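You operate a simulated robot arm through the tools that you are given. There is no shell and no other tool.

You run a simulated robot arm. Do the job below in one go: nothing can be reset, and whatever is moved stays where it is left.

Task
Unlock the roller door and wind it up to the 120 cm mark.
Fine: padlock on the wall shelf, bolt drawn, lever on hold before winding.

Only the result counts: the job must be done as asked and must still hold three seconds after the hand-in. Knocking over, shifting, dropping, spilling or breaking anything else fails it.

Robot
A 7-joint arm with a two-finger parallel gripper, fixed in place. Base frame: the origin is at the foot of the arm, x ahead of it, y to its left, z up. Readings come in cm, degrees, newtons and seconds.
With the tool pointing down near the work surface it reaches from about 50 to 68 cm from the base axis. Its first joint turns from -132.0 to 132.0 degrees. Payload 3.91 kg.
Tool frame: the origin (TCP) lies between the finger pads and is the grasp point; the fingertips stand 3 cm ahead of it; z points along the fingers, y is the line along which they close. The gripper opens to 11 cm. The fingers are 2 cm wide and 1 cm thick; the gripper's body (4.8 by 11.2 cm) begins 5.5 cm behind the TCP.
Orientation is told as [roll, pitch, yaw] about the base's x, y, z axes, in that order, counted from this pose: with the fingers straight down and closing along the base's y, the tool's x points along the base's -x, its y along +y and its z along -z.

Tools
- The arm moves only by the tool servo_tool. Its argument "motion" is a list of rows, each a list of 7 numbers: the shift along the base's x, y, z in cm, then the turn, a rotation vector about the base's x, y, z in degrees, then the gripper command, from -1 (shut) to 1 (fully open), values between in proportion. In form: [[tx, ty, tz, rx, ry, rz, hand], ...]. A call has 1 to 20 rows; each row shifts and turns the commanded pose from where the row before left it. Rows are played at 5 a second. More than 5 cm and 8.6 degrees between two rows, or a gripper value outside its range, and nothing of the call is played. A pose out of reach is approached as far as the arm can. The call stops where the force on the tool passes 90 N (or 10 N more than at its start, if that is more) or the arm is blocked; 0.2 s more then pass. Each finger travels about 10.8 cm/s and halts on what it meets, pressing with about 32 N; the grip force reading is that of the motor and also rises with nothing between the fingers. The clock runs only during rows and for 0.2 s after the last one: add rows that do not move to give the fingers time. It gives the time, the measured TCP pose, the force on the tool (base axes), the opening and the grip force at its end, in the units of the frame above (readings bear some noise), with the torque about the TCP (base axes, N m) and any sound that the robot's microphone picked up.
- Cameras (640 x 400 px; columns grow to the right, rows downward): "scene" is fixed at [21.51, -65.92, 151.47]; the picture's right is [0.93, -0.36, 0.00], its down [-0.09, -0.23, -0.97] and it looks along [0.35, 0.90, -0.25] (base axes); focal length 362 px, centre (320, 200). "wrist" rides on the gripper at [7.2, 1.7, -10.3] in the tool frame; the picture's right is [-0.23, 0.97, 0.00], its down [-0.76, -0.18, -0.62] and it looks along [-0.61, -0.14, 0.78] (tool axes); focal length 222 px, centre (320, 200). There is no depth. A picture from a camera that has moved, and an enlarged one, comes with that camera's place and axes in the base frame and with its lens. The place of the scene camera against the robot may be out by one fixed shift of up to 1.8 cm in any direction.
- capture(camera): a new picture of that camera. The clock stands still meanwhile.
- zoom(camera, box): a new picture of the part [left, top, right, bottom] of that camera's present view, enlarged. The clock stands still meanwhile.
- close_job(): hands the job in; it is judged then, once.

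Nothing tells you positions but the pictures and the camera data. Unless the task says otherwise, let go and move clear before handing in.

The tools are called after "Request:" by a JSON object that holds its "fn" and its "kwargs". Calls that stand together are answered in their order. servo_tool: Moves the arm, as the interface text tells. Its arguments: {"type":"object","properties":{"motion":{"type":"array","items":{"type":"array","items":{"type":"number"}}}},"required":["motion"]} The other tools are called the same way: capture (camera) takes a picture; zoom (camera, box) takes an enlarged picture of a part of a camera's view; close_job () hands the job in.

At the start:

```text
t: 0.0
position: [47.99, 18.47, 146.4]
tool_rot: [0.1, -0.1, -0.1]
wrist_force: [0.8, 0.4, 0.4]
ft_torque: [0.0, -0.01, -0.04]
grip_width: 11.0
grip_force: 0.2
```

scene: 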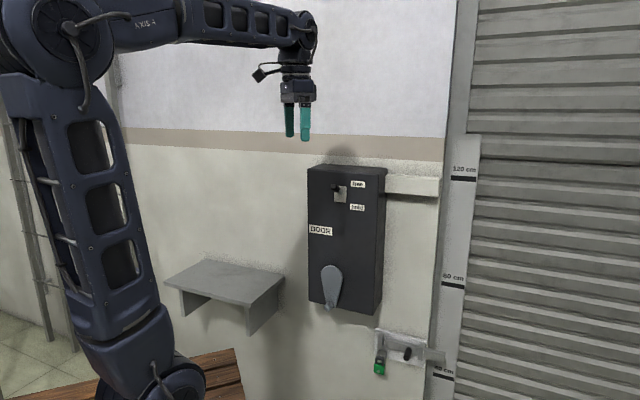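
wrist: 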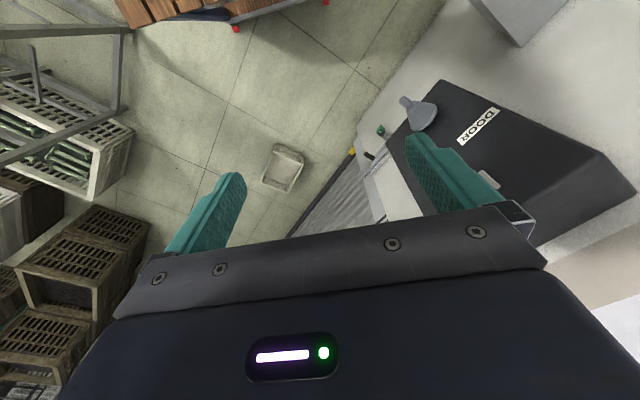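

I see a wall with a shelf, a door drive box with a crank and a lever, and below it a bolt with a padlock; the roller door is at right. I'll zoom in to get details first.

Request:
{"fn": "zoom", "kwargs": {"camera": "scene", "box": [290, 150, 450, 250]}}

Request:
{"fn": "zoom", "kwargs": {"camera": "scene", "box": [290, 250, 410, 325]}}

Request:
{"fn": "zoom", "kwargs": {"camera": "scene", "box": [352, 320, 480, 400]}}

Request:
{"fn": "zoom", "kwargs": {"camera": "scene", "box": [150, 240, 310, 340]}}

Request:
{"fn": "zoom", "kwargs": {"camera": "wrist", "box": [340, 60, 500, 160]}}

```text
4.00 times, centred on (370, 200) of scene
camera zoom: at [21.51, -65.92, 151.47], right [0.93, -0.36, 0.0], down [-0.09, -0.23, -0.97], along [0.35, 0.9, -0.25], focal length 1450 px, centre (120, 200)
```

zoom: 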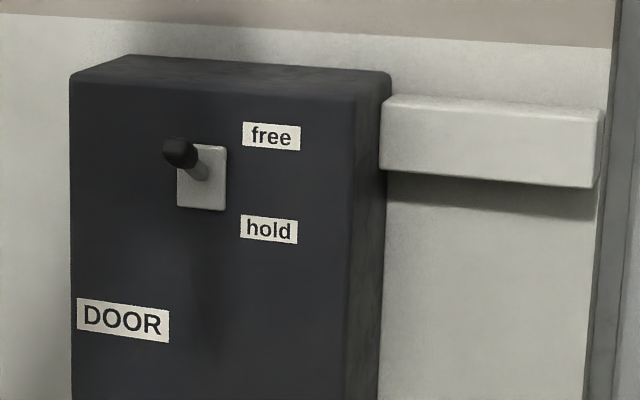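

```text
5.33 times, centred on (350, 288) of scene
camera zoom: at [21.51, -65.92, 151.47], right [0.93, -0.36, 0.0], down [-0.09, -0.23, -0.97], along [0.35, 0.9, -0.25], focal length 1933 px, centre (160, -267)
```

zoom: 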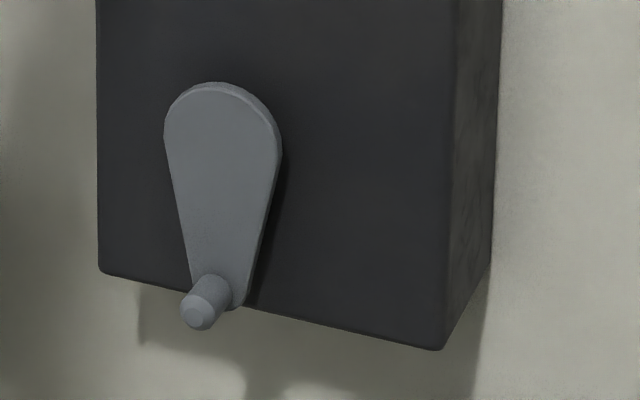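

```text
5.00 times, centred on (416, 360) of scene
camera zoom: at [21.51, -65.92, 151.47], right [0.93, -0.36, 0.0], down [-0.09, -0.23, -0.97], along [0.35, 0.9, -0.25], focal length 1812 px, centre (-160, -600)
```

zoom: 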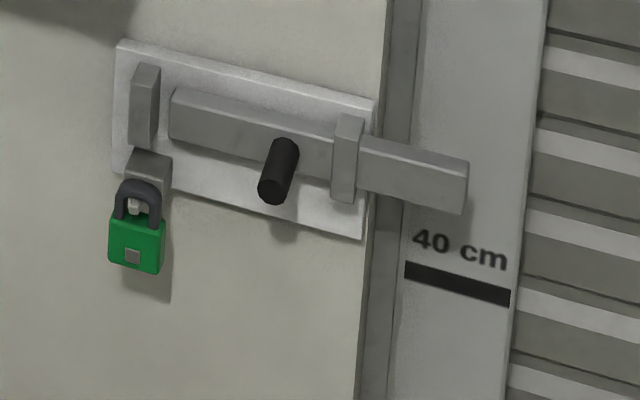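

```text
4.00 times, centred on (230, 290) of scene
camera zoom: at [21.51, -65.92, 151.47], right [0.93, -0.36, 0.0], down [-0.09, -0.23, -0.97], along [0.35, 0.9, -0.25], focal length 1450 px, centre (680, -160)
```

zoom: 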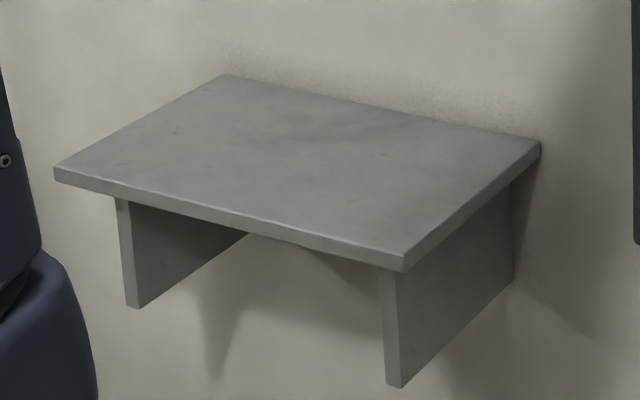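

```text
4.00 times, centred on (420, 110) of wrist
camera zoom: at [40.67, 19.98, 156.6], right [0.23, 0.97, 0.0], down [0.76, -0.18, 0.62], along [0.61, -0.14, -0.78], focal length 888 px, centre (-80, 560)
```

zoom: 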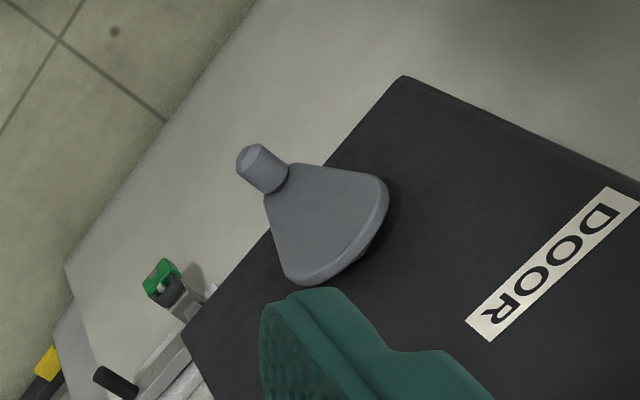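

The wall seems to run obliquely, facing the robot at about 34° azimuth; the crank handle is roughly at [66, 42, 82]. I'll turn the tool toward the wall and tilt it up so the wrist camera can see it better.

Request:
{"fn": "servo_tool", "kwargs": {"motion": [[-2, 0, -2, 0, 0, 8.5, 1], [-2, 0, -2, 0, 0, 8.5, 1], [-2, 0, -2, 0, 0, 8.5, 1], [-2, 0, -2, 0, 0, 8.5, 1], [0, 0, -2, 4.5, -6.7, 0, 1], [0, 0, -2, 4.5, -6.7, 0, 1], [0, 0, -2, 4.5, -6.7, 0, 1], [0, 0, -2, 4.5, -6.7, 0, 1], [0, 0, 0, 0, 0, 0, 1]]}}

Request:
{"fn": "capture", "kwargs": {"camera": "wrist"}}

Request:
{"fn": "capture", "kwargs": {"camera": "scene"}}

```text
t: 2.0
position: [39.96, 18.35, 130.27]
tool_rot: [-0.1, -32.4, 34.0]
wrist_force: [-0.1, -0.9, 0.1]
ft_torque: [0.01, -0.03, -0.01]
grip_width: 10.97
grip_force: 0.0
```

```text
taken
camera wrist: at [29.32, 13.17, 135.11], right [-0.39, 0.91, 0.12], down [0.36, 0.03, 0.93], along [0.85, 0.4, -0.34], focal length 222 px, centre (320, 200)
```

wrist: 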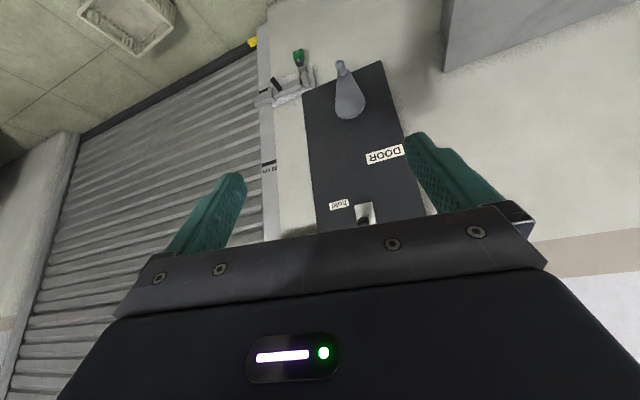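

```text
taken
```

scene: 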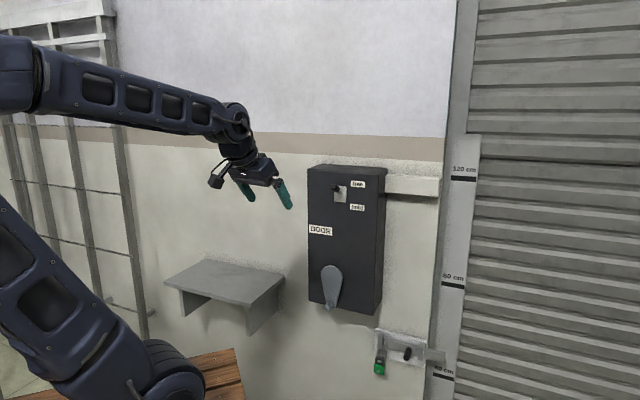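

The wrist camera now sees the wall (upside down): padlock, bolt, crank, and lever. I'll zoom in on the details.

Request:
{"fn": "zoom", "kwargs": {"camera": "wrist", "box": [240, 30, 368, 110]}}

Request:
{"fn": "zoom", "kwargs": {"camera": "wrist", "box": [290, 140, 450, 240]}}

Request:
{"fn": "zoom", "kwargs": {"camera": "wrist", "box": [400, 0, 640, 150]}}

Request:
{"fn": "zoom", "kwargs": {"camera": "wrist", "box": [40, 0, 296, 160]}}

```text
5.00 times, centred on (304, 70) of wrist
camera zoom: at [29.32, 13.17, 135.11], right [-0.39, 0.91, 0.12], down [0.36, 0.03, 0.93], along [0.85, 0.4, -0.34], focal length 1111 px, centre (400, 850)
```

zoom: 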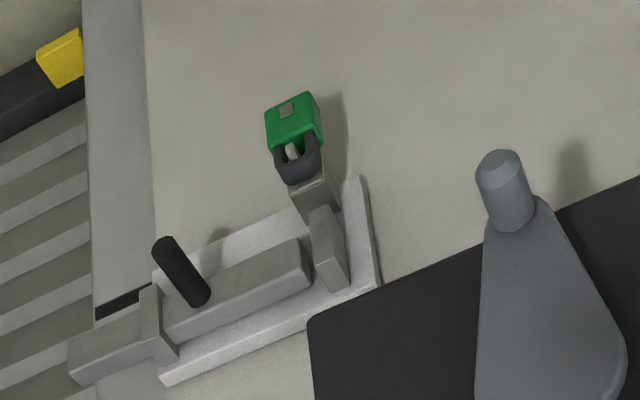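

```text
4.00 times, centred on (370, 190) of wrist
camera zoom: at [29.32, 13.17, 135.11], right [-0.39, 0.91, 0.12], down [0.36, 0.03, 0.93], along [0.85, 0.4, -0.34], focal length 888 px, centre (120, 240)
```

zoom: 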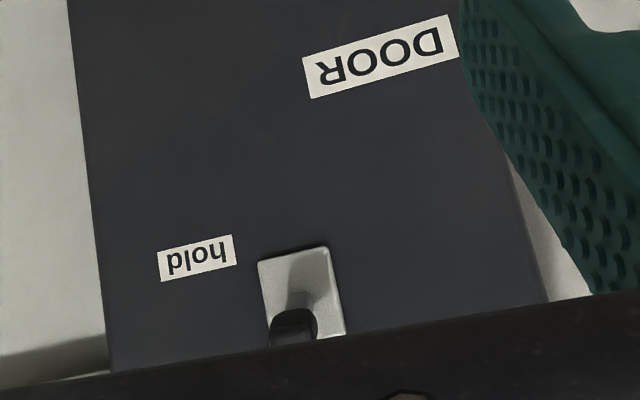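

```text
2.67 times, centred on (520, 75) of wrist
camera zoom: at [29.32, 13.17, 135.11], right [-0.39, 0.91, 0.12], down [0.36, 0.03, 0.93], along [0.85, 0.4, -0.34], focal length 592 px, centre (-213, 533)
```

zoom: 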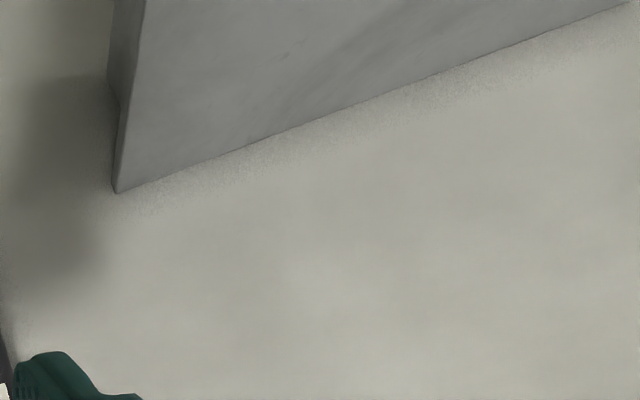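

```text
2.50 times, centred on (168, 80) of wrist
camera zoom: at [29.32, 13.17, 135.11], right [-0.39, 0.91, 0.12], down [0.36, 0.03, 0.93], along [0.85, 0.4, -0.34], focal length 555 px, centre (700, 500)
```

zoom: 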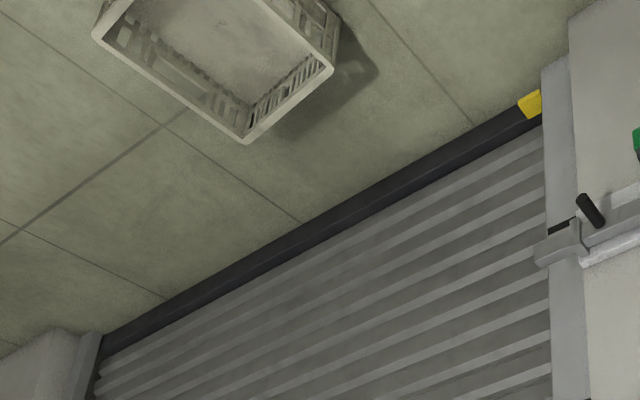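

Triangulating from both cameras gives a wall plane with outward direction ≈[0.75, 0.66] at about 98 cm, the padlock near [88, 40, 50] and the crank handle near [66, 42, 80]. I'll lower the arm, keeping well away from the wall, to look at the padlock and bolt from closer.

Request:
{"fn": "servo_tool", "kwargs": {"motion": [[0.9, 0.2, -3.6, 0, 0, 0.4, 1], [0.9, 0.2, -3.6, 0, 0, 0.4, 1], [0.9, 0.2, -3.6, 0, 0, 0.4, 1], [0.9, 0.2, -3.6, 0, 0, 0.4, 1], [0.9, 0.2, -3.6, 0, 0, 0.4, 1], [0.9, 0.2, -3.6, 0, 0, 0.4, 1], [0.9, 0.2, -3.6, 0, 0, 0.4, 1], [0.9, 0.2, -3.6, 0, 0, 0.4, 1], [0.9, 0.2, -3.6, 0, 0, 0.4, 1], [0.9, 0.2, -3.6, 0, 0, 0.4, 1], [0.9, 0.2, -3.6, 0, 0, 0.4, 1], [0.9, 0.2, -3.6, 0, 0, 0.4, 1], [0.9, 0.2, -3.6, 0, 0, 0.4, 1], [0.9, 0.2, -3.6, 0, 0, 0.4, 1], [0.9, 0.2, -3.6, 0, 0, 0.4, 1], [0.9, 0.2, -3.6, 0, 0, 0.4, 1], [0.9, 0.2, -3.6, 0, 0, 0.4, 1], [0, 0, 0, 0, 0, 0, 1]]}}

Request:
{"fn": "capture", "kwargs": {"camera": "wrist"}}

Request:
{"fn": "capture", "kwargs": {"camera": "scene"}}

```text
t: 5.8
position: [57.27, 23.46, 73.51]
tool_rot: [0.0, -32.3, 40.9]
wrist_force: [-0.1, 0.0, 0.5]
ft_torque: [-0.04, 0.0, 0.01]
grip_width: 11.01
grip_force: 0.2
out of reach, approached as far as the arm can: row 6, 7, 8, 9, 10
```

```text
taken
camera wrist: at [47.3, 17.02, 78.33], right [-0.49, 0.86, 0.12], down [0.35, 0.07, 0.93], along [0.8, 0.5, -0.34], focal length 222 px, centre (320, 200)
```

wrist: 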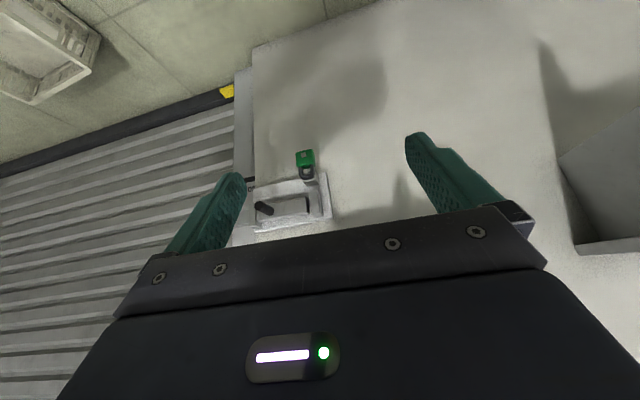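

```text
taken
```

scene: 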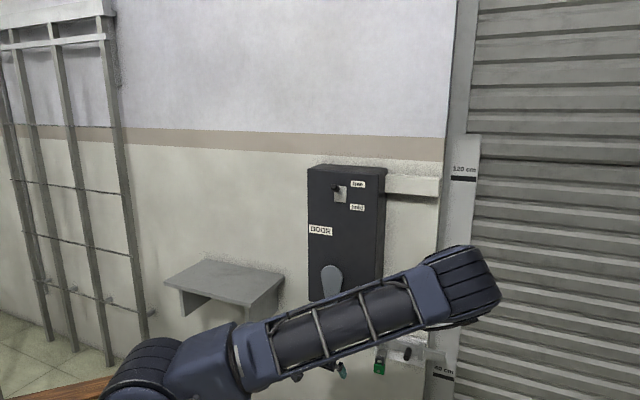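

The arm folded its elbow to the right while descending, but the view is good now. Zooming in on the padlock and bolt.

Request:
{"fn": "zoom", "kwargs": {"camera": "wrist", "box": [270, 140, 350, 190]}}

Request:
{"fn": "zoom", "kwargs": {"camera": "wrist", "box": [220, 130, 380, 230]}}

Request:
{"fn": "zoom", "kwargs": {"camera": "scene", "box": [280, 330, 440, 400]}}

```text
8.00 times, centred on (310, 165) of wrist
camera zoom: at [47.3, 17.02, 78.33], right [-0.49, 0.86, 0.12], down [0.35, 0.07, 0.93], along [0.8, 0.5, -0.34], focal length 1777 px, centre (400, 480)
```

zoom: 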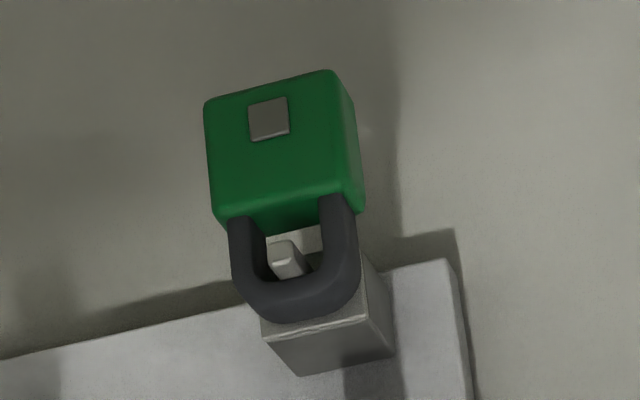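

```text
4.00 times, centred on (300, 180) of wrist
camera zoom: at [47.3, 17.02, 78.33], right [-0.49, 0.86, 0.12], down [0.35, 0.07, 0.93], along [0.8, 0.5, -0.34], focal length 888 px, centre (400, 280)
```

zoom: 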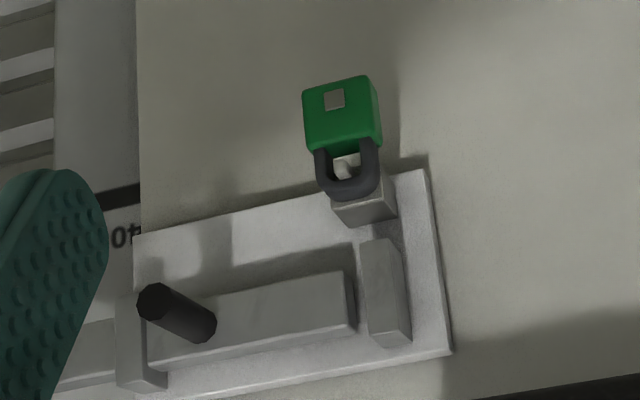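

```text
4.00 times, centred on (360, 365) of scene
camera zoom: at [21.51, -65.92, 151.47], right [0.93, -0.36, 0.0], down [-0.09, -0.23, -0.97], along [0.35, 0.9, -0.25], focal length 1450 px, centre (160, -460)
```

zoom: 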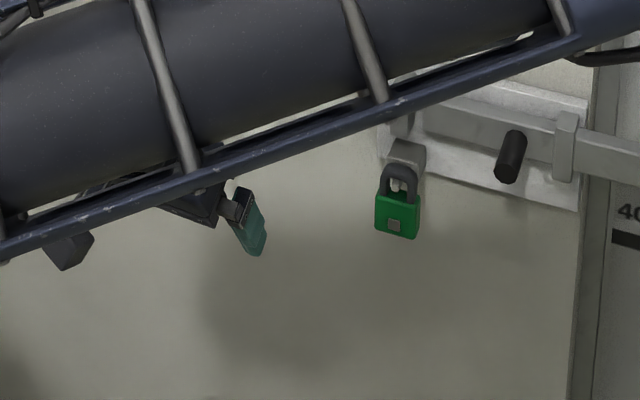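

Zooming further on the shackle and its peg, since zoom renders real detail.

Request:
{"fn": "zoom", "kwargs": {"camera": "wrist", "box": [290, 160, 322, 180]}}

Request:
{"fn": "zoom", "kwargs": {"camera": "scene", "box": [368, 360, 400, 380]}}

Request:
{"fn": "zoom", "kwargs": {"camera": "scene", "box": [320, 170, 384, 210]}}

```text
16.00 times, centred on (306, 170) of wrist
camera zoom: at [47.3, 17.02, 78.33], right [-0.49, 0.86, 0.12], down [0.35, 0.07, 0.93], along [0.8, 0.5, -0.34], focal length 3554 px, centre (544, 680)
```

zoom: 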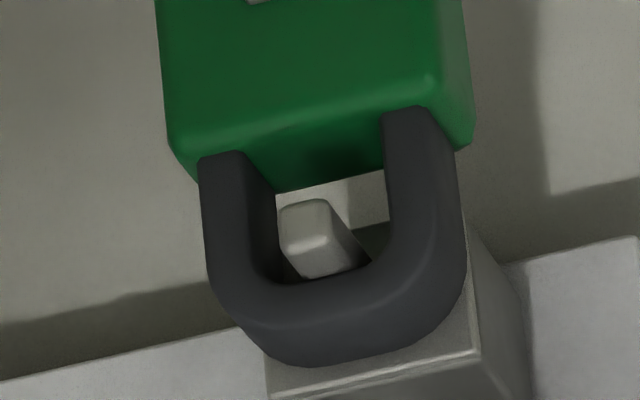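

```text
16.00 times, centred on (384, 370) of scene
camera zoom: at [21.51, -65.92, 151.47], right [0.93, -0.36, 0.0], down [-0.09, -0.23, -0.97], along [0.35, 0.9, -0.25], focal length 5798 px, centre (-704, -2520)
```

zoom: 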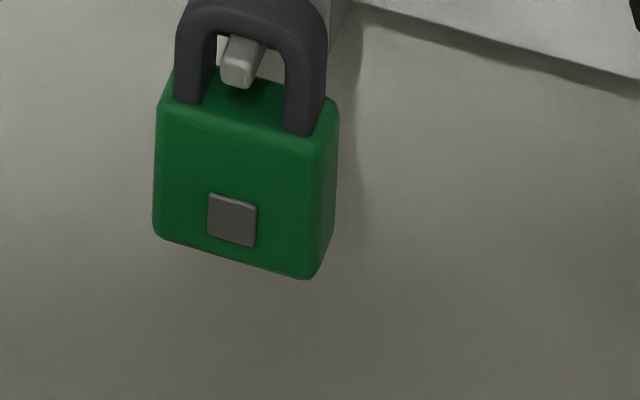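

```text
10.00 times, centred on (352, 190) of scene
camera zoom: at [21.51, -65.92, 151.47], right [0.93, -0.36, 0.0], down [-0.09, -0.23, -0.97], along [0.35, 0.9, -0.25], focal length 3624 px, centre (0, 300)
```

zoom: 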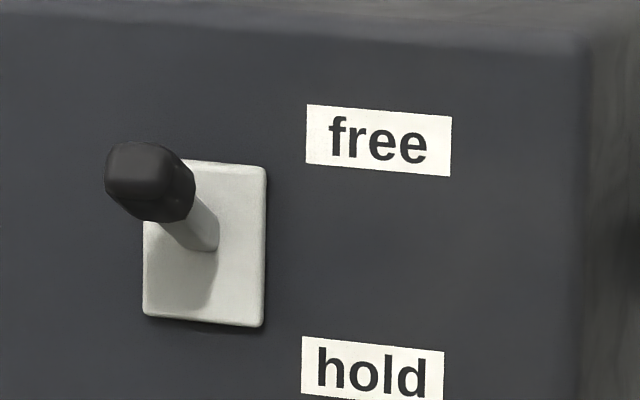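

The padlock hangs by a closed shackle over a straight peg, so it can be lifted a touch and pulled off; the lever is at "free" (up). I need the wall direction more exactly, so I'll measure wall lines in the scene picture.

Request:
{"fn": "zoom", "kwargs": {"camera": "scene", "box": [120, 115, 200, 165]}}

Request:
{"fn": "zoom", "kwargs": {"camera": "scene", "box": [380, 125, 460, 175]}}

Request:
{"fn": "zoom", "kwargs": {"camera": "wrist", "box": [520, 120, 640, 260]}}

```text
8.00 times, centred on (160, 140) of scene
camera zoom: at [21.51, -65.92, 151.47], right [0.93, -0.36, 0.0], down [-0.09, -0.23, -0.97], along [0.35, 0.9, -0.25], focal length 2899 px, centre (1600, 680)
```

zoom: 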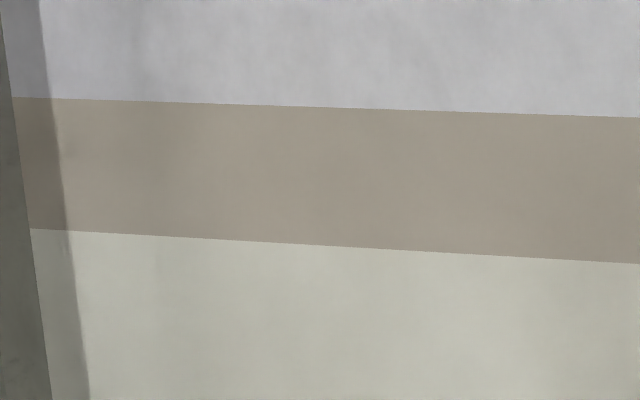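

```text
8.00 times, centred on (420, 150) of scene
camera zoom: at [21.51, -65.92, 151.47], right [0.93, -0.36, 0.0], down [-0.09, -0.23, -0.97], along [0.35, 0.9, -0.25], focal length 2899 px, centre (-480, 600)
```

zoom: 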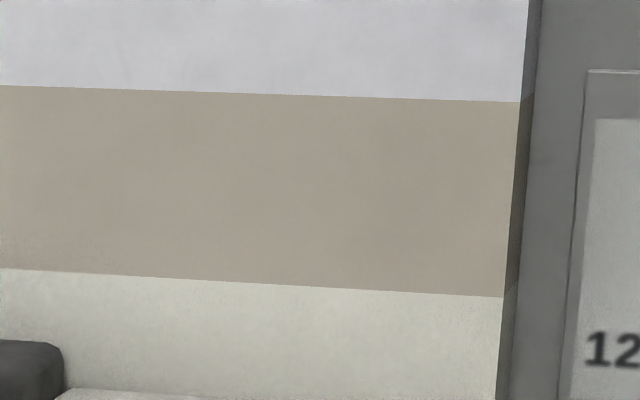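

```text
2.86 times, centred on (580, 190) of wrist
camera zoom: at [47.3, 17.02, 78.33], right [-0.49, 0.86, 0.12], down [0.35, 0.07, 0.93], along [0.8, 0.5, -0.34], focal length 635 px, centre (-423, 229)
```

zoom: 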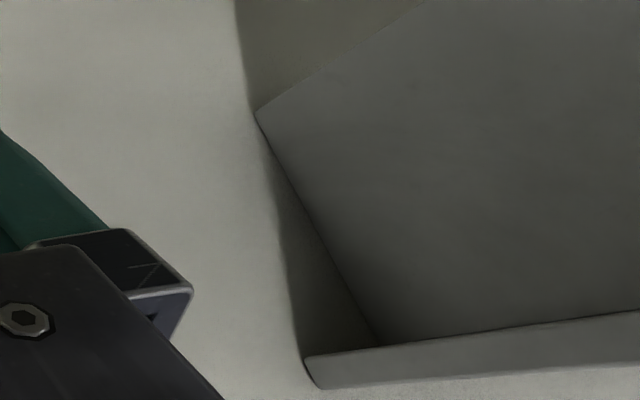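

Vanishing-point math puts the wall normal at azimuth 45° and the padlock front centre near [85.7, 38.5, 52.3]. I'll move to a pre-approach pose about 18 cm away from it, tool tilted 30° below horizontal.

Request:
{"fn": "servo_tool", "kwargs": {"motion": [[1.97, 0.3, -1.26, 0, 0, 4.1, 1], [1.97, 0.3, -1.26, 2.8, -2.8, 0, 1], [1.97, 0.3, -1.26, 2.8, -2.8, 0, 1], [1.97, 0.3, -1.26, 2.8, -2.8, 0, 1], [1.97, 0.3, -1.26, 2.8, -2.8, 0, 1], [1.97, 0.3, -1.26, 2.8, -2.8, 0, 1], [1.97, 0.3, -1.26, 2.8, -2.8, 0, 1], [1.97, 0.3, -1.26, 2.8, -2.8, 0, 1], [0, 0, 0, 0, 0, 0, 1]]}}

Request:
{"fn": "capture", "kwargs": {"camera": "wrist"}}

Request:
{"fn": "capture", "kwargs": {"camera": "scene"}}

```text
t: 7.8
position: [75.7, 24.81, 66.62]
tool_rot: [1.0, -58.7, 45.0]
wrist_force: [0.6, -0.5, -0.4]
ft_torque: [0.01, -0.02, 0.04]
grip_width: 11.01
grip_force: 0.1
out of reach, approached as far as the arm can: row 7, 8
```

```text
taken
camera wrist: at [65.71, 16.81, 65.76], right [-0.62, 0.76, 0.2], down [0.04, -0.23, 0.97], along [0.79, 0.61, 0.11], focal length 222 px, centre (320, 200)
```

wrist: 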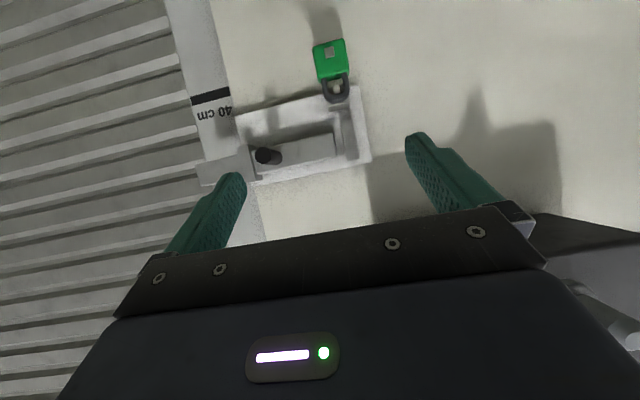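

```text
taken
```

scene: 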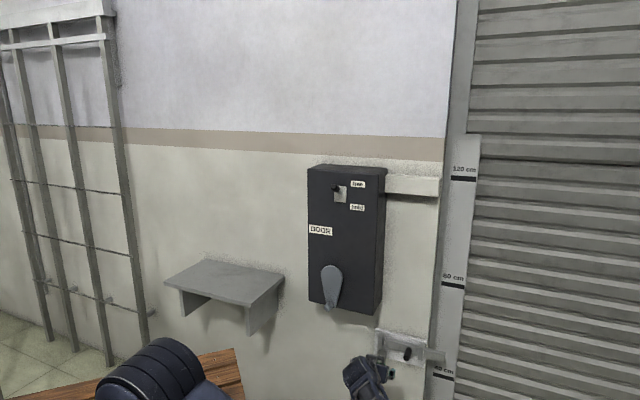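

The arm's elbow has swung out sideways and limits the reach downward. I'll back off and rise again at a larger radius to try to get the elbow-up posture back, then check.

Request:
{"fn": "servo_tool", "kwargs": {"motion": [[-2.3, -2.3, 1.5, 0, 0, 0, 1], [-2.3, -2.3, 1.5, 0, 0, 0, 1], [-2.3, -2.3, 1.5, 0, 0, 0, 1], [-2.3, -2.3, 1.5, 0, 0, 0, 1], [0, 0, 4, 0, 0, 0, 1], [0, 0, 4, 0, 0, 0, 1], [0, 0, 4, 0, 0, 0, 1], [0, 0, 4, 0, 0, 0, 1], [0, 0, 4, 0, 0, 0, 1], [0, 0, 4, 0, 0, 0, 1], [0, 0, 4, 0, 0, 0, 1], [0, 0, 4, 0, 0, 0, 1], [0, 0, 4, 0, 0, 0, 1], [0, 0, 4, 0, 0, 0, 1], [0, 0, 4, 0, 0, 0, 1], [0, 0, 4, 0, 0, 0, 1], [0, 0, 4, 0, 0, 0, 1], [0, 0, 0, 0, 0, 0, 1]]}}

Request:
{"fn": "capture", "kwargs": {"camera": "scene"}}

Request:
{"fn": "capture", "kwargs": {"camera": "wrist"}}

```text
t: 11.6
position: [67.26, 15.17, 125.31]
tool_rot: [0.0, -60.0, 45.0]
wrist_force: [1.0, -1.1, 0.5]
ft_torque: [0.0, 0.01, -0.01]
grip_width: 10.98
grip_force: 0.1
out of reach, approached as far as the arm can: row 1
```

```text
taken
```

scene: 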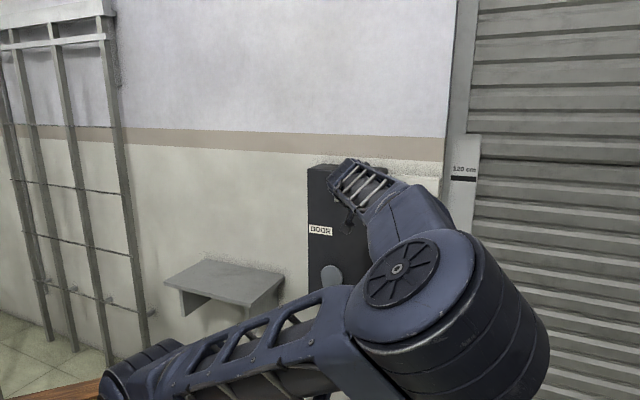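

```text
taken
camera wrist: at [57.06, 7.33, 124.19], right [-0.61, 0.77, 0.2], down [0.01, -0.24, 0.97], along [0.79, 0.59, 0.13], focal length 222 px, centre (320, 200)
```

wrist: 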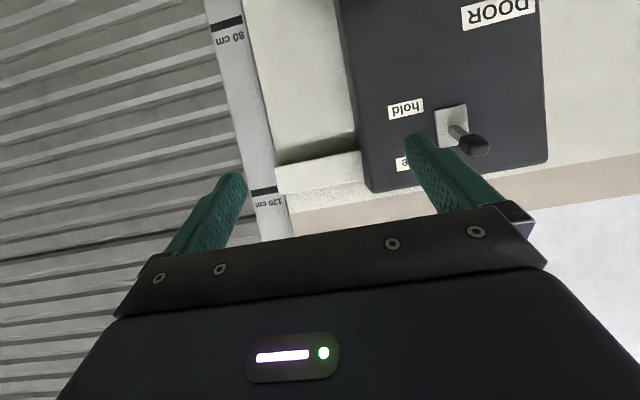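

The elbow is still out sideways, but the lever on the box is now right in front of the wrist camera. I'll take a closer look at it before deciding.

Request:
{"fn": "zoom", "kwargs": {"camera": "wrist", "box": [380, 80, 540, 180]}}

Request:
{"fn": "zoom", "kwargs": {"camera": "wrist", "box": [180, 0, 340, 240]}}

Request:
{"fn": "zoom", "kwargs": {"camera": "scene", "box": [150, 150, 470, 350]}}

```text
4.00 times, centred on (460, 130) of wrist
camera zoom: at [57.06, 7.33, 124.19], right [-0.61, 0.77, 0.2], down [0.01, -0.24, 0.97], along [0.79, 0.59, 0.13], focal length 888 px, centre (-240, 480)
```

zoom: 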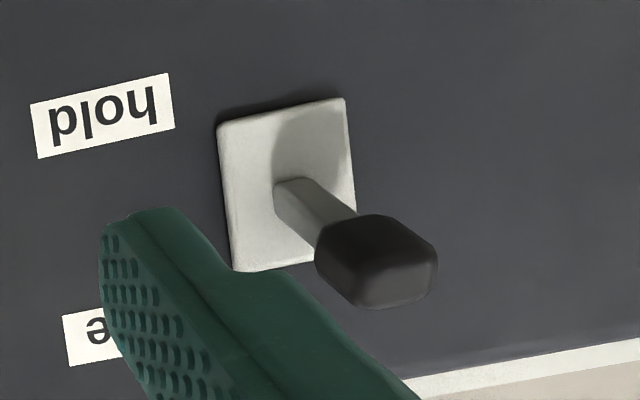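

```text
1.67 times, centred on (260, 120) of wrist
camera zoom: at [57.06, 7.33, 124.19], right [-0.61, 0.77, 0.2], down [0.01, -0.24, 0.97], along [0.79, 0.59, 0.13], focal length 370 px, centre (420, 333)
```

zoom: 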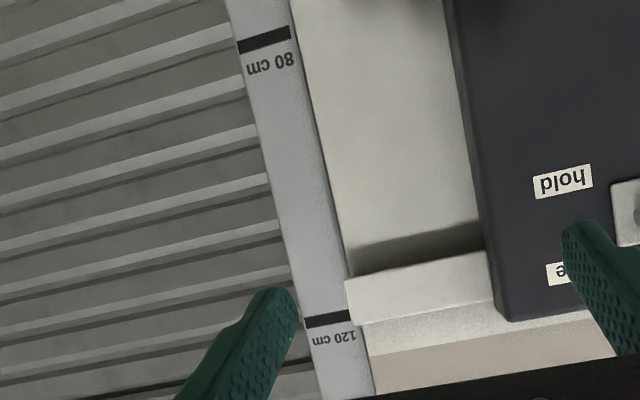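

```text
2.00 times, centred on (310, 250) of scene
camera zoom: at [21.51, -65.92, 151.47], right [0.93, -0.36, 0.0], down [-0.09, -0.23, -0.97], along [0.35, 0.9, -0.25], focal length 725 px, centre (340, 100)
```

zoom: 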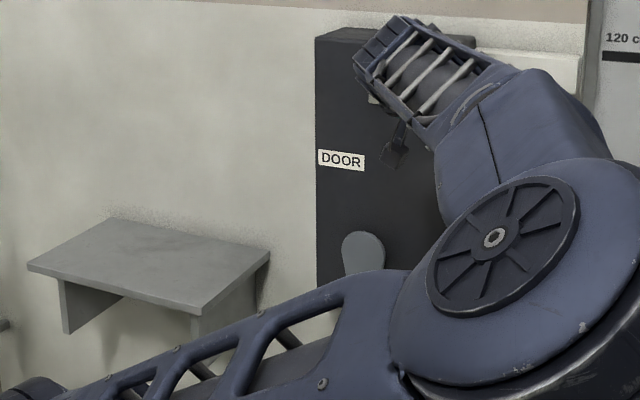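

The lever clearly tilts up toward "free". I'll shift left and up to be in front of it, which also gives a second view for ranging.

Request:
{"fn": "servo_tool", "kwargs": {"motion": [[-2.5, 1, 1.3, 0, 0, 0, 1], [-2.5, 1, 1.3, 0, 0, 0, 1], [-2.5, 1, 1.3, 0, 0, 0, 1], [-2.5, 1, 1.3, 0, 0, 0, 1], [-2.5, 1, 1.3, 0, 0, 0, 1], [-2.5, 1, 1.3, 0, 0, 0, 1], [0, 0, 0, 0, 0, 0, 1]]}}

Request:
{"fn": "capture", "kwargs": {"camera": "wrist"}}

Request:
{"fn": "zoom", "kwargs": {"camera": "wrist", "box": [230, 60, 390, 160]}}

Request:
{"fn": "capture", "kwargs": {"camera": "scene"}}

```text
t: 13.2
position: [52.16, 21.07, 133.11]
tool_rot: [0.1, -60.0, 44.8]
wrist_force: [0.0, -0.1, 0.0]
ft_torque: [-0.01, -0.04, -0.01]
grip_width: 11.01
grip_force: 0.1
```

```text
taken
camera wrist: at [41.95, 13.33, 131.96], right [-0.61, 0.77, 0.2], down [0.01, -0.24, 0.97], along [0.79, 0.59, 0.13], focal length 222 px, centre (320, 200)
```

wrist: 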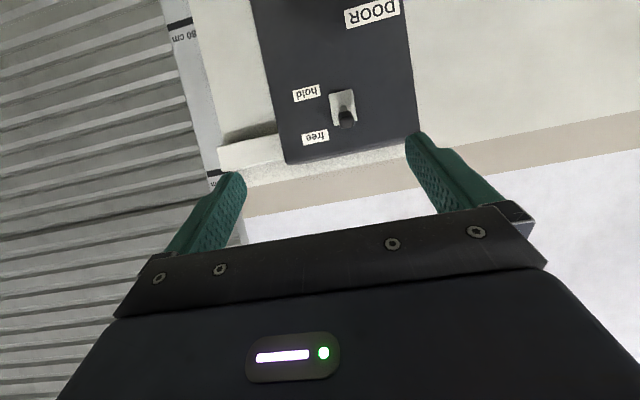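

```text
4.00 times, centred on (310, 110) of wrist
camera zoom: at [41.95, 13.33, 131.96], right [-0.61, 0.77, 0.2], down [0.01, -0.24, 0.97], along [0.79, 0.59, 0.13], focal length 888 px, centre (360, 560)
```

zoom: 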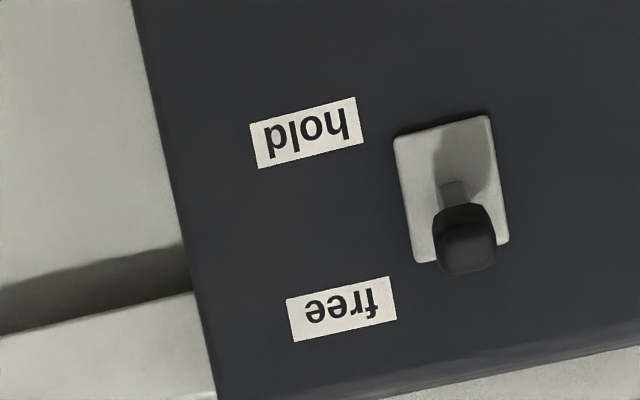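

```text
taken
```

scene: 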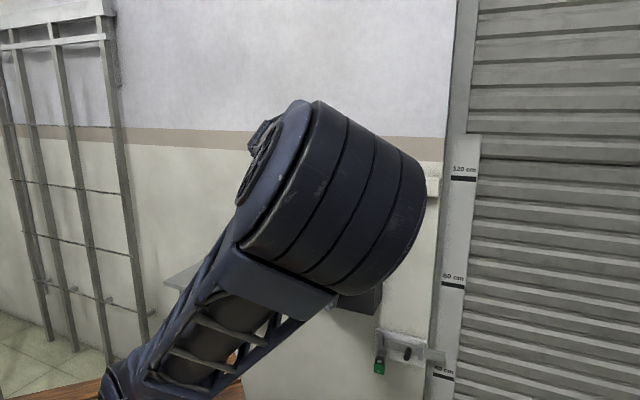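

Triangulation gives the box face at d≈81.6 cm, lever plate centre [71, 44.4, 121.8] and knob [67.3, 40.9, 125] (tilted up about 32°). I'll close the fingers and bring the tips just above the knob.

Request:
{"fn": "servo_tool", "kwargs": {"motion": [[0, 0, 0, 0, 0, 0, -1], [1.75, 2.33, -0.2, 0, 0, 0, -1], [1.75, 2.33, -0.2, 0, 0, 0, -1], [1.75, 2.33, -0.2, 0, 0, 0, -1], [1.75, 2.33, -0.2, 0, 0, 0, -1], [1.75, 2.33, -0.2, 0, 0, 0, -1], [1.75, 2.33, -0.2, 0, 0, 0, -1], [1.75, 2.33, -0.2, 0, 0, 0, -1], [1.75, 2.33, -0.2, 0, 0, 0, -1], [0, 0, 0, 0, 0, 0, -1]]}}

Request:
{"fn": "capture", "kwargs": {"camera": "wrist"}}

Request:
{"fn": "capture", "kwargs": {"camera": "scene"}}

```text
t: 15.4
position: [66.23, 39.81, 131.69]
tool_rot: [0.0, -60.0, 44.9]
wrist_force: [0.5, -0.6, -0.1]
ft_torque: [-0.02, 0.0, 0.02]
grip_width: 0.01
grip_force: 32.3
```

```text
taken
camera wrist: at [56.08, 32.01, 130.43], right [-0.61, 0.77, 0.2], down [0.01, -0.24, 0.97], along [0.79, 0.59, 0.14], focal length 222 px, centre (320, 200)
```

wrist: 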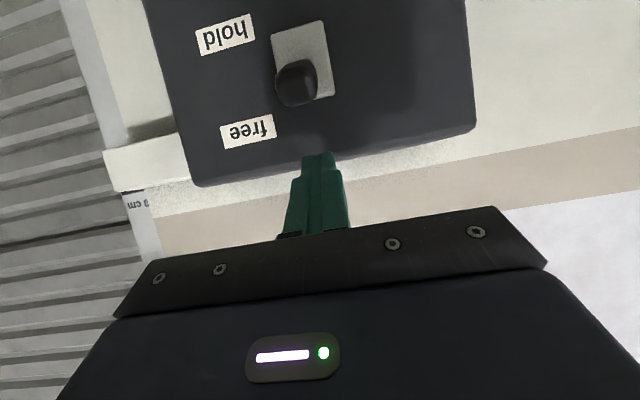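

```text
taken
```

scene: 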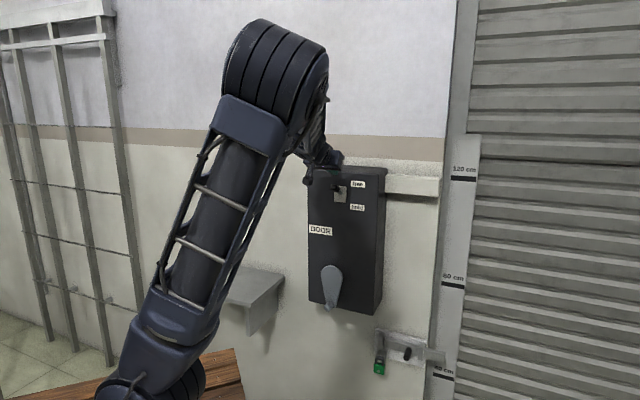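

The elbow is up again, and the closed fingertips sit just above the lever. I'll check the alignment close up.

Request:
{"fn": "zoom", "kwargs": {"camera": "scene", "box": [300, 130, 380, 220]}}

Request:
{"fn": "zoom", "kwargs": {"camera": "wrist", "box": [240, 40, 400, 240]}}

```text
4.44 times, centred on (340, 175) of scene
camera zoom: at [21.51, -65.92, 151.47], right [0.93, -0.36, 0.0], down [-0.09, -0.23, -0.97], along [0.35, 0.9, -0.25], focal length 1610 px, centre (231, 311)
```

zoom: 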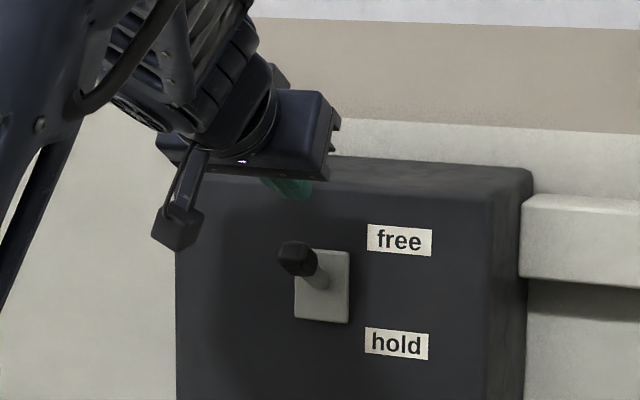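

```text
2.00 times, centred on (320, 140) of wrist
camera zoom: at [56.08, 32.01, 130.43], right [-0.61, 0.77, 0.2], down [0.01, -0.24, 0.97], along [0.79, 0.59, 0.14], focal length 444 px, centre (320, 320)
```

zoom: 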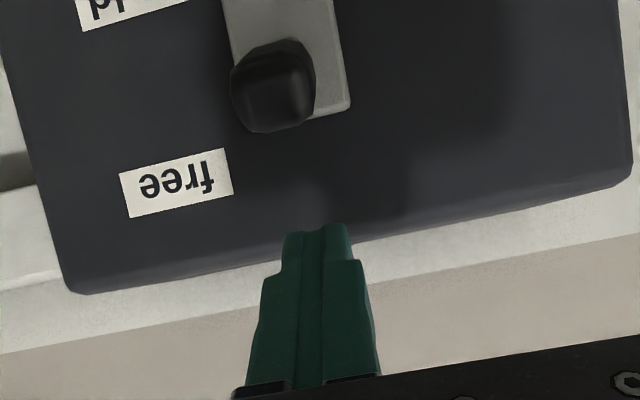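

The tips line up within about half a centimetre of the knob; I'll nudge right slightly and press down.

Request:
{"fn": "servo_tool", "kwargs": {"motion": [[0.28, -0.28, -1, 0, 0, 0, -1], [0, 0, -1, 0, 0, 0, -1], [0, 0, -1, 0, 0, 0, -1], [0, 0, -1, 0, 0, 0, -1], [0, 0, -1, 0, 0, 0, -1], [0, 0, -1, 0, 0, 0, -1]]}}

Request:
{"fn": "zoom", "kwargs": {"camera": "scene", "box": [300, 130, 380, 220]}}

Request:
{"fn": "capture", "kwargs": {"camera": "wrist"}}

```text
t: 16.8
position: [66.3, 39.52, 125.49]
tool_rot: [0.0, -59.9, 45.0]
wrist_force: [-0.3, -0.1, -0.5]
ft_torque: [-0.01, 0.0, 0.01]
grip_width: 0.02
grip_force: 31.2
```

```text
4.44 times, centred on (340, 175) of scene
camera zoom: at [21.51, -65.92, 151.47], right [0.93, -0.36, 0.0], down [-0.09, -0.23, -0.97], along [0.35, 0.9, -0.25], focal length 1610 px, centre (231, 311)
```

zoom: 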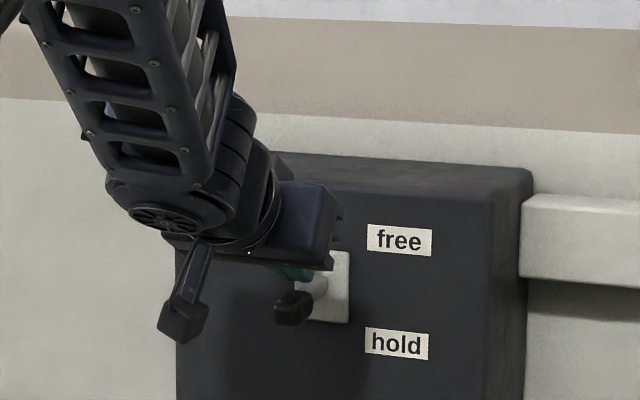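

```text
taken
camera wrist: at [56.29, 31.71, 124.34], right [-0.61, 0.77, 0.2], down [0.01, -0.24, 0.97], along [0.79, 0.59, 0.13], focal length 222 px, centre (320, 200)
```

wrist: 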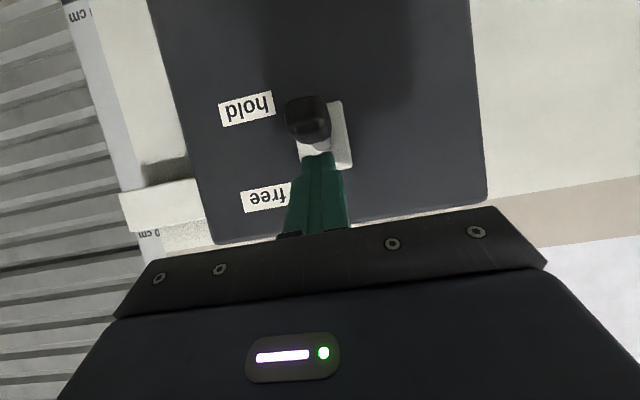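

The lever is following with little force. I'll continue pressing down in smaller steps.

Request:
{"fn": "servo_tool", "kwargs": {"motion": [[0, 0, -0.8, 0, 0, 0, -1], [0, 0, -0.8, 0, 0, 0, -1], [0, 0, -0.8, 0, 0, 0, -1], [0, 0, -0.6, 0, 0, 0, -1], [0, 0, -0.5, 0, 0, 0, -1]]}}

Request:
{"fn": "zoom", "kwargs": {"camera": "scene", "box": [300, 130, 380, 220]}}

Request:
{"fn": "capture", "kwargs": {"camera": "wrist"}}

```text
t: 17.9
position: [66.55, 39.51, 123.37]
tool_rot: [-0.4, -60.9, 45.2]
wrist_force: [-30.4, -39.6, 39.1]
ft_torque: [-0.26, 0.22, -0.25]
grip_width: 0.0
grip_force: 32.4
stopped in row 5: the force on the tool passed its limit at 101 N (the readings are from after the stop); the commanded pose is now the measured one
```

```text
4.44 times, centred on (340, 175) of scene
camera zoom: at [21.51, -65.92, 151.47], right [0.93, -0.36, 0.0], down [-0.09, -0.23, -0.97], along [0.35, 0.9, -0.25], focal length 1610 px, centre (231, 311)
```

zoom: 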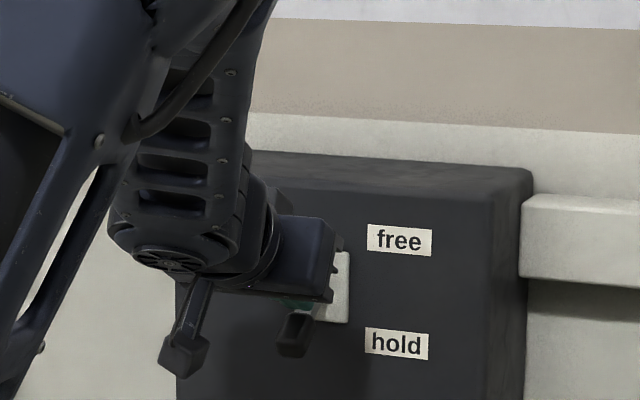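

```text
taken
camera wrist: at [56.36, 31.81, 121.97], right [-0.61, 0.77, 0.2], down [0.0, -0.25, 0.97], along [0.79, 0.59, 0.15], focal length 222 px, centre (320, 200)
```

wrist: 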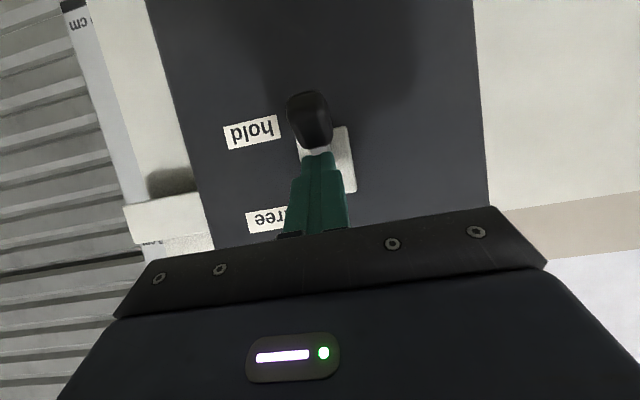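

The lever hit its lower stop. I'll back off up and away and check that it stays at "hold".

Request:
{"fn": "servo_tool", "kwargs": {"motion": [[0, 0, 1, 0, 0, 0, -1], [-1, -1, 1.5, 0, 0, 0, -1], [-2, -2, 1.5, 0, 0, 0, -1], [-3, -3, 1, 0, 0, 0, -1], [-3, -3, 1, 0, 0, 0, -1], [0, 0, 0, 0, 0, 0, -1]]}}

Request:
{"fn": "capture", "kwargs": {"camera": "wrist"}}

Request:
{"fn": "zoom", "kwargs": {"camera": "scene", "box": [300, 150, 380, 200]}}

Request:
{"fn": "capture", "kwargs": {"camera": "scene"}}

```text
t: 19.3
position: [57.53, 30.6, 128.97]
tool_rot: [-0.4, -60.6, 45.3]
wrist_force: [-0.6, 0.7, -0.3]
ft_torque: [-0.01, -0.02, -0.01]
grip_width: 0.0
grip_force: 32.1
```

```text
taken
camera wrist: at [47.45, 22.87, 127.67], right [-0.61, 0.77, 0.19], down [0.0, -0.24, 0.97], along [0.79, 0.59, 0.15], focal length 222 px, centre (320, 200)
```

wrist: 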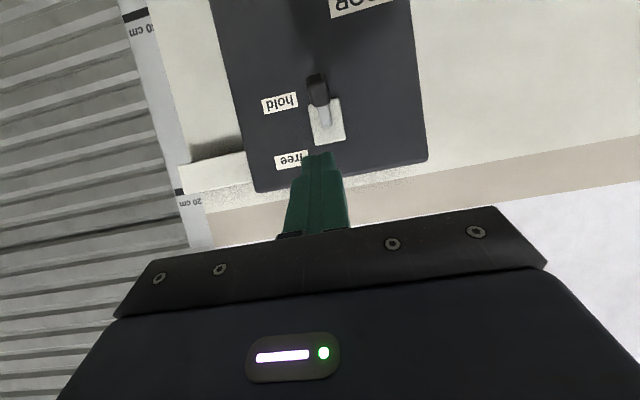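

```text
8.00 times, centred on (340, 175) of scene
camera zoom: at [21.51, -65.92, 151.47], right [0.93, -0.36, 0.0], down [-0.09, -0.23, -0.97], along [0.35, 0.9, -0.25], focal length 2899 px, centre (160, 400)
```

zoom: 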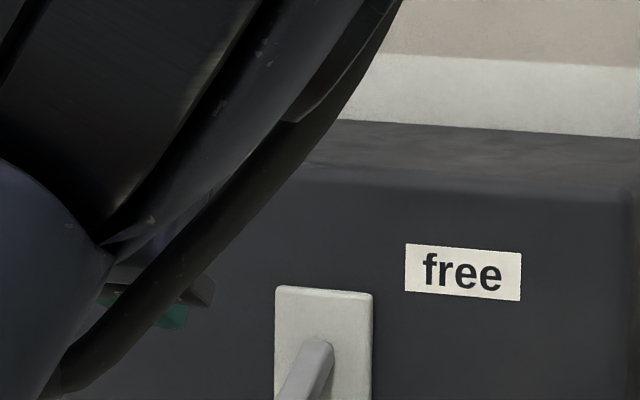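

```text
taken
```

scene: 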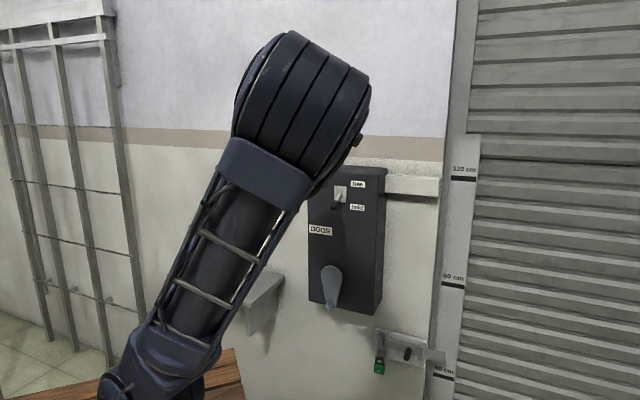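

Lever is at "hold". Now I'll head down to the padlock at a larger radius to keep the elbow up.

Request:
{"fn": "servo_tool", "kwargs": {"motion": [[2.5, -2.6, -1, 0, 0, 0, 1], [2.5, -2.6, -1, 0, 0, 0, 1], [2.5, -2.6, -1, 0, 0, 0, 1], [2.5, -2.6, -1, 0, 0, 0, 1], [0.2, 0.2, -4, 0, 0, 0, 1], [0.2, 0.2, -4, 0, 0, 0, 1], [0.2, 0.2, -4, 0, 0, 0, 1], [0.2, 0.2, -4, 0, 0, 0, 1], [0.2, 0.2, -4, 0, 0, 0, 1], [0.2, 0.2, -4, 0, 0, 0, 1], [0.2, 0.2, -4, 0, 0, 0, 1], [0.2, 0.2, -4, 0, 0, 0, 1]]}}

Request:
{"fn": "capture", "kwargs": {"camera": "scene"}}

Request:
{"fn": "capture", "kwargs": {"camera": "wrist"}}

```text
t: 21.9
position: [69.22, 22.0, 93.15]
tool_rot: [-0.4, -60.6, 45.1]
wrist_force: [-0.1, 0.0, -0.2]
ft_torque: [-0.01, -0.02, 0.02]
grip_width: 10.99
grip_force: 0.0
```

```text
taken
```

scene: 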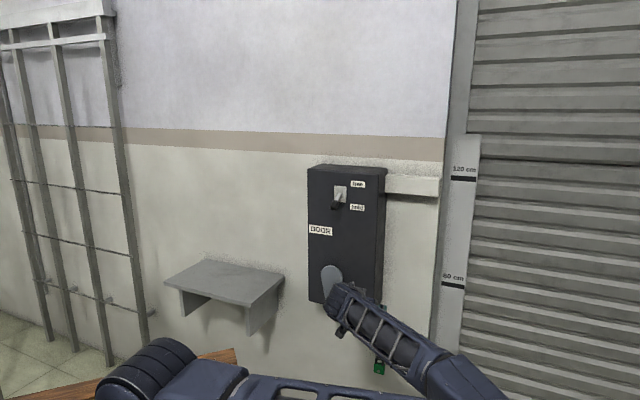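

```text
taken
camera wrist: at [59.07, 14.12, 91.84], right [-0.61, 0.77, 0.2], down [0.0, -0.24, 0.97], along [0.79, 0.59, 0.15], focal length 222 px, centre (320, 200)
```

wrist: 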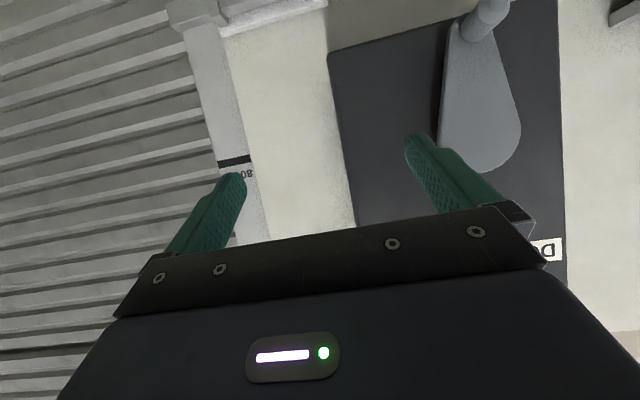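

The solver prefers the elbow out to the right, so I'll accept that and use a more level tool for the padlock. I'll tilt the tool up 15° and go down to padlock height.

Request:
{"fn": "servo_tool", "kwargs": {"motion": [[0.1, -0.1, -3, 1.8, -1.8, 0, 1], [0.1, -0.1, -3, 1.8, -1.8, 0, 1], [0.1, -0.1, -3, 1.8, -1.8, 0, 1], [0.1, -0.1, -3, 1.8, -1.8, 0, 1], [0.1, -0.1, -3, 1.8, -1.8, 0, 1], [0.1, -0.1, -3, 1.8, -1.8, 0, 1], [0.1, 0.1, -3, 0, 0, 0, 1], [0.1, 0.1, -3, 0, 0, 0, 1], [0.1, 0.1, -3, 0, 0, 0, 1], [0.1, 0.1, -3, 0, 0, 0, 1], [0.1, 0.1, -3, 0, 0, 0, 1], [0.1, 0.1, -3, 0, 0, 0, 1]]}}

Request:
{"fn": "capture", "kwargs": {"camera": "scene"}}

Request:
{"fn": "capture", "kwargs": {"camera": "wrist"}}

```text
t: 24.5
position: [81.69, 10.08, 73.58]
tool_rot: [0.4, -75.2, 45.2]
wrist_force: [0.8, 0.4, 0.5]
ft_torque: [0.01, 0.0, -0.01]
grip_width: 10.98
grip_force: 0.1
out of reach, approached as far as the arm can: row 4, 5, 6, 7, 8, 9, 10, 11, 12
```

```text
taken
```

scene: 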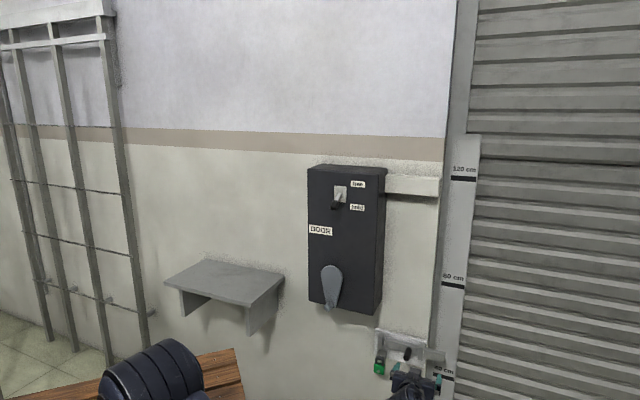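

```text
taken
camera wrist: at [72.13, 2.71, 69.11], right [-0.66, 0.72, 0.22], down [-0.16, -0.42, 0.9], along [0.74, 0.55, 0.38], focal length 222 px, centre (320, 200)
```

wrist: 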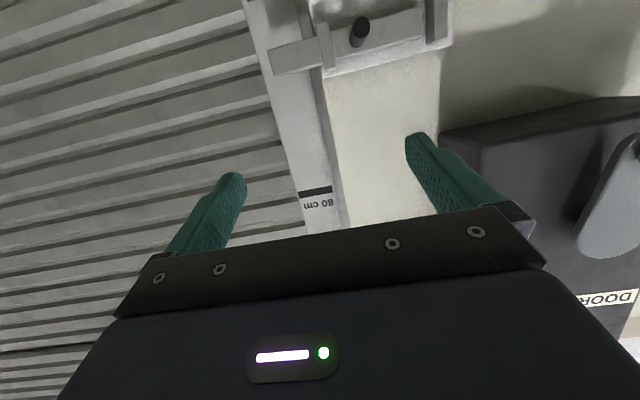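

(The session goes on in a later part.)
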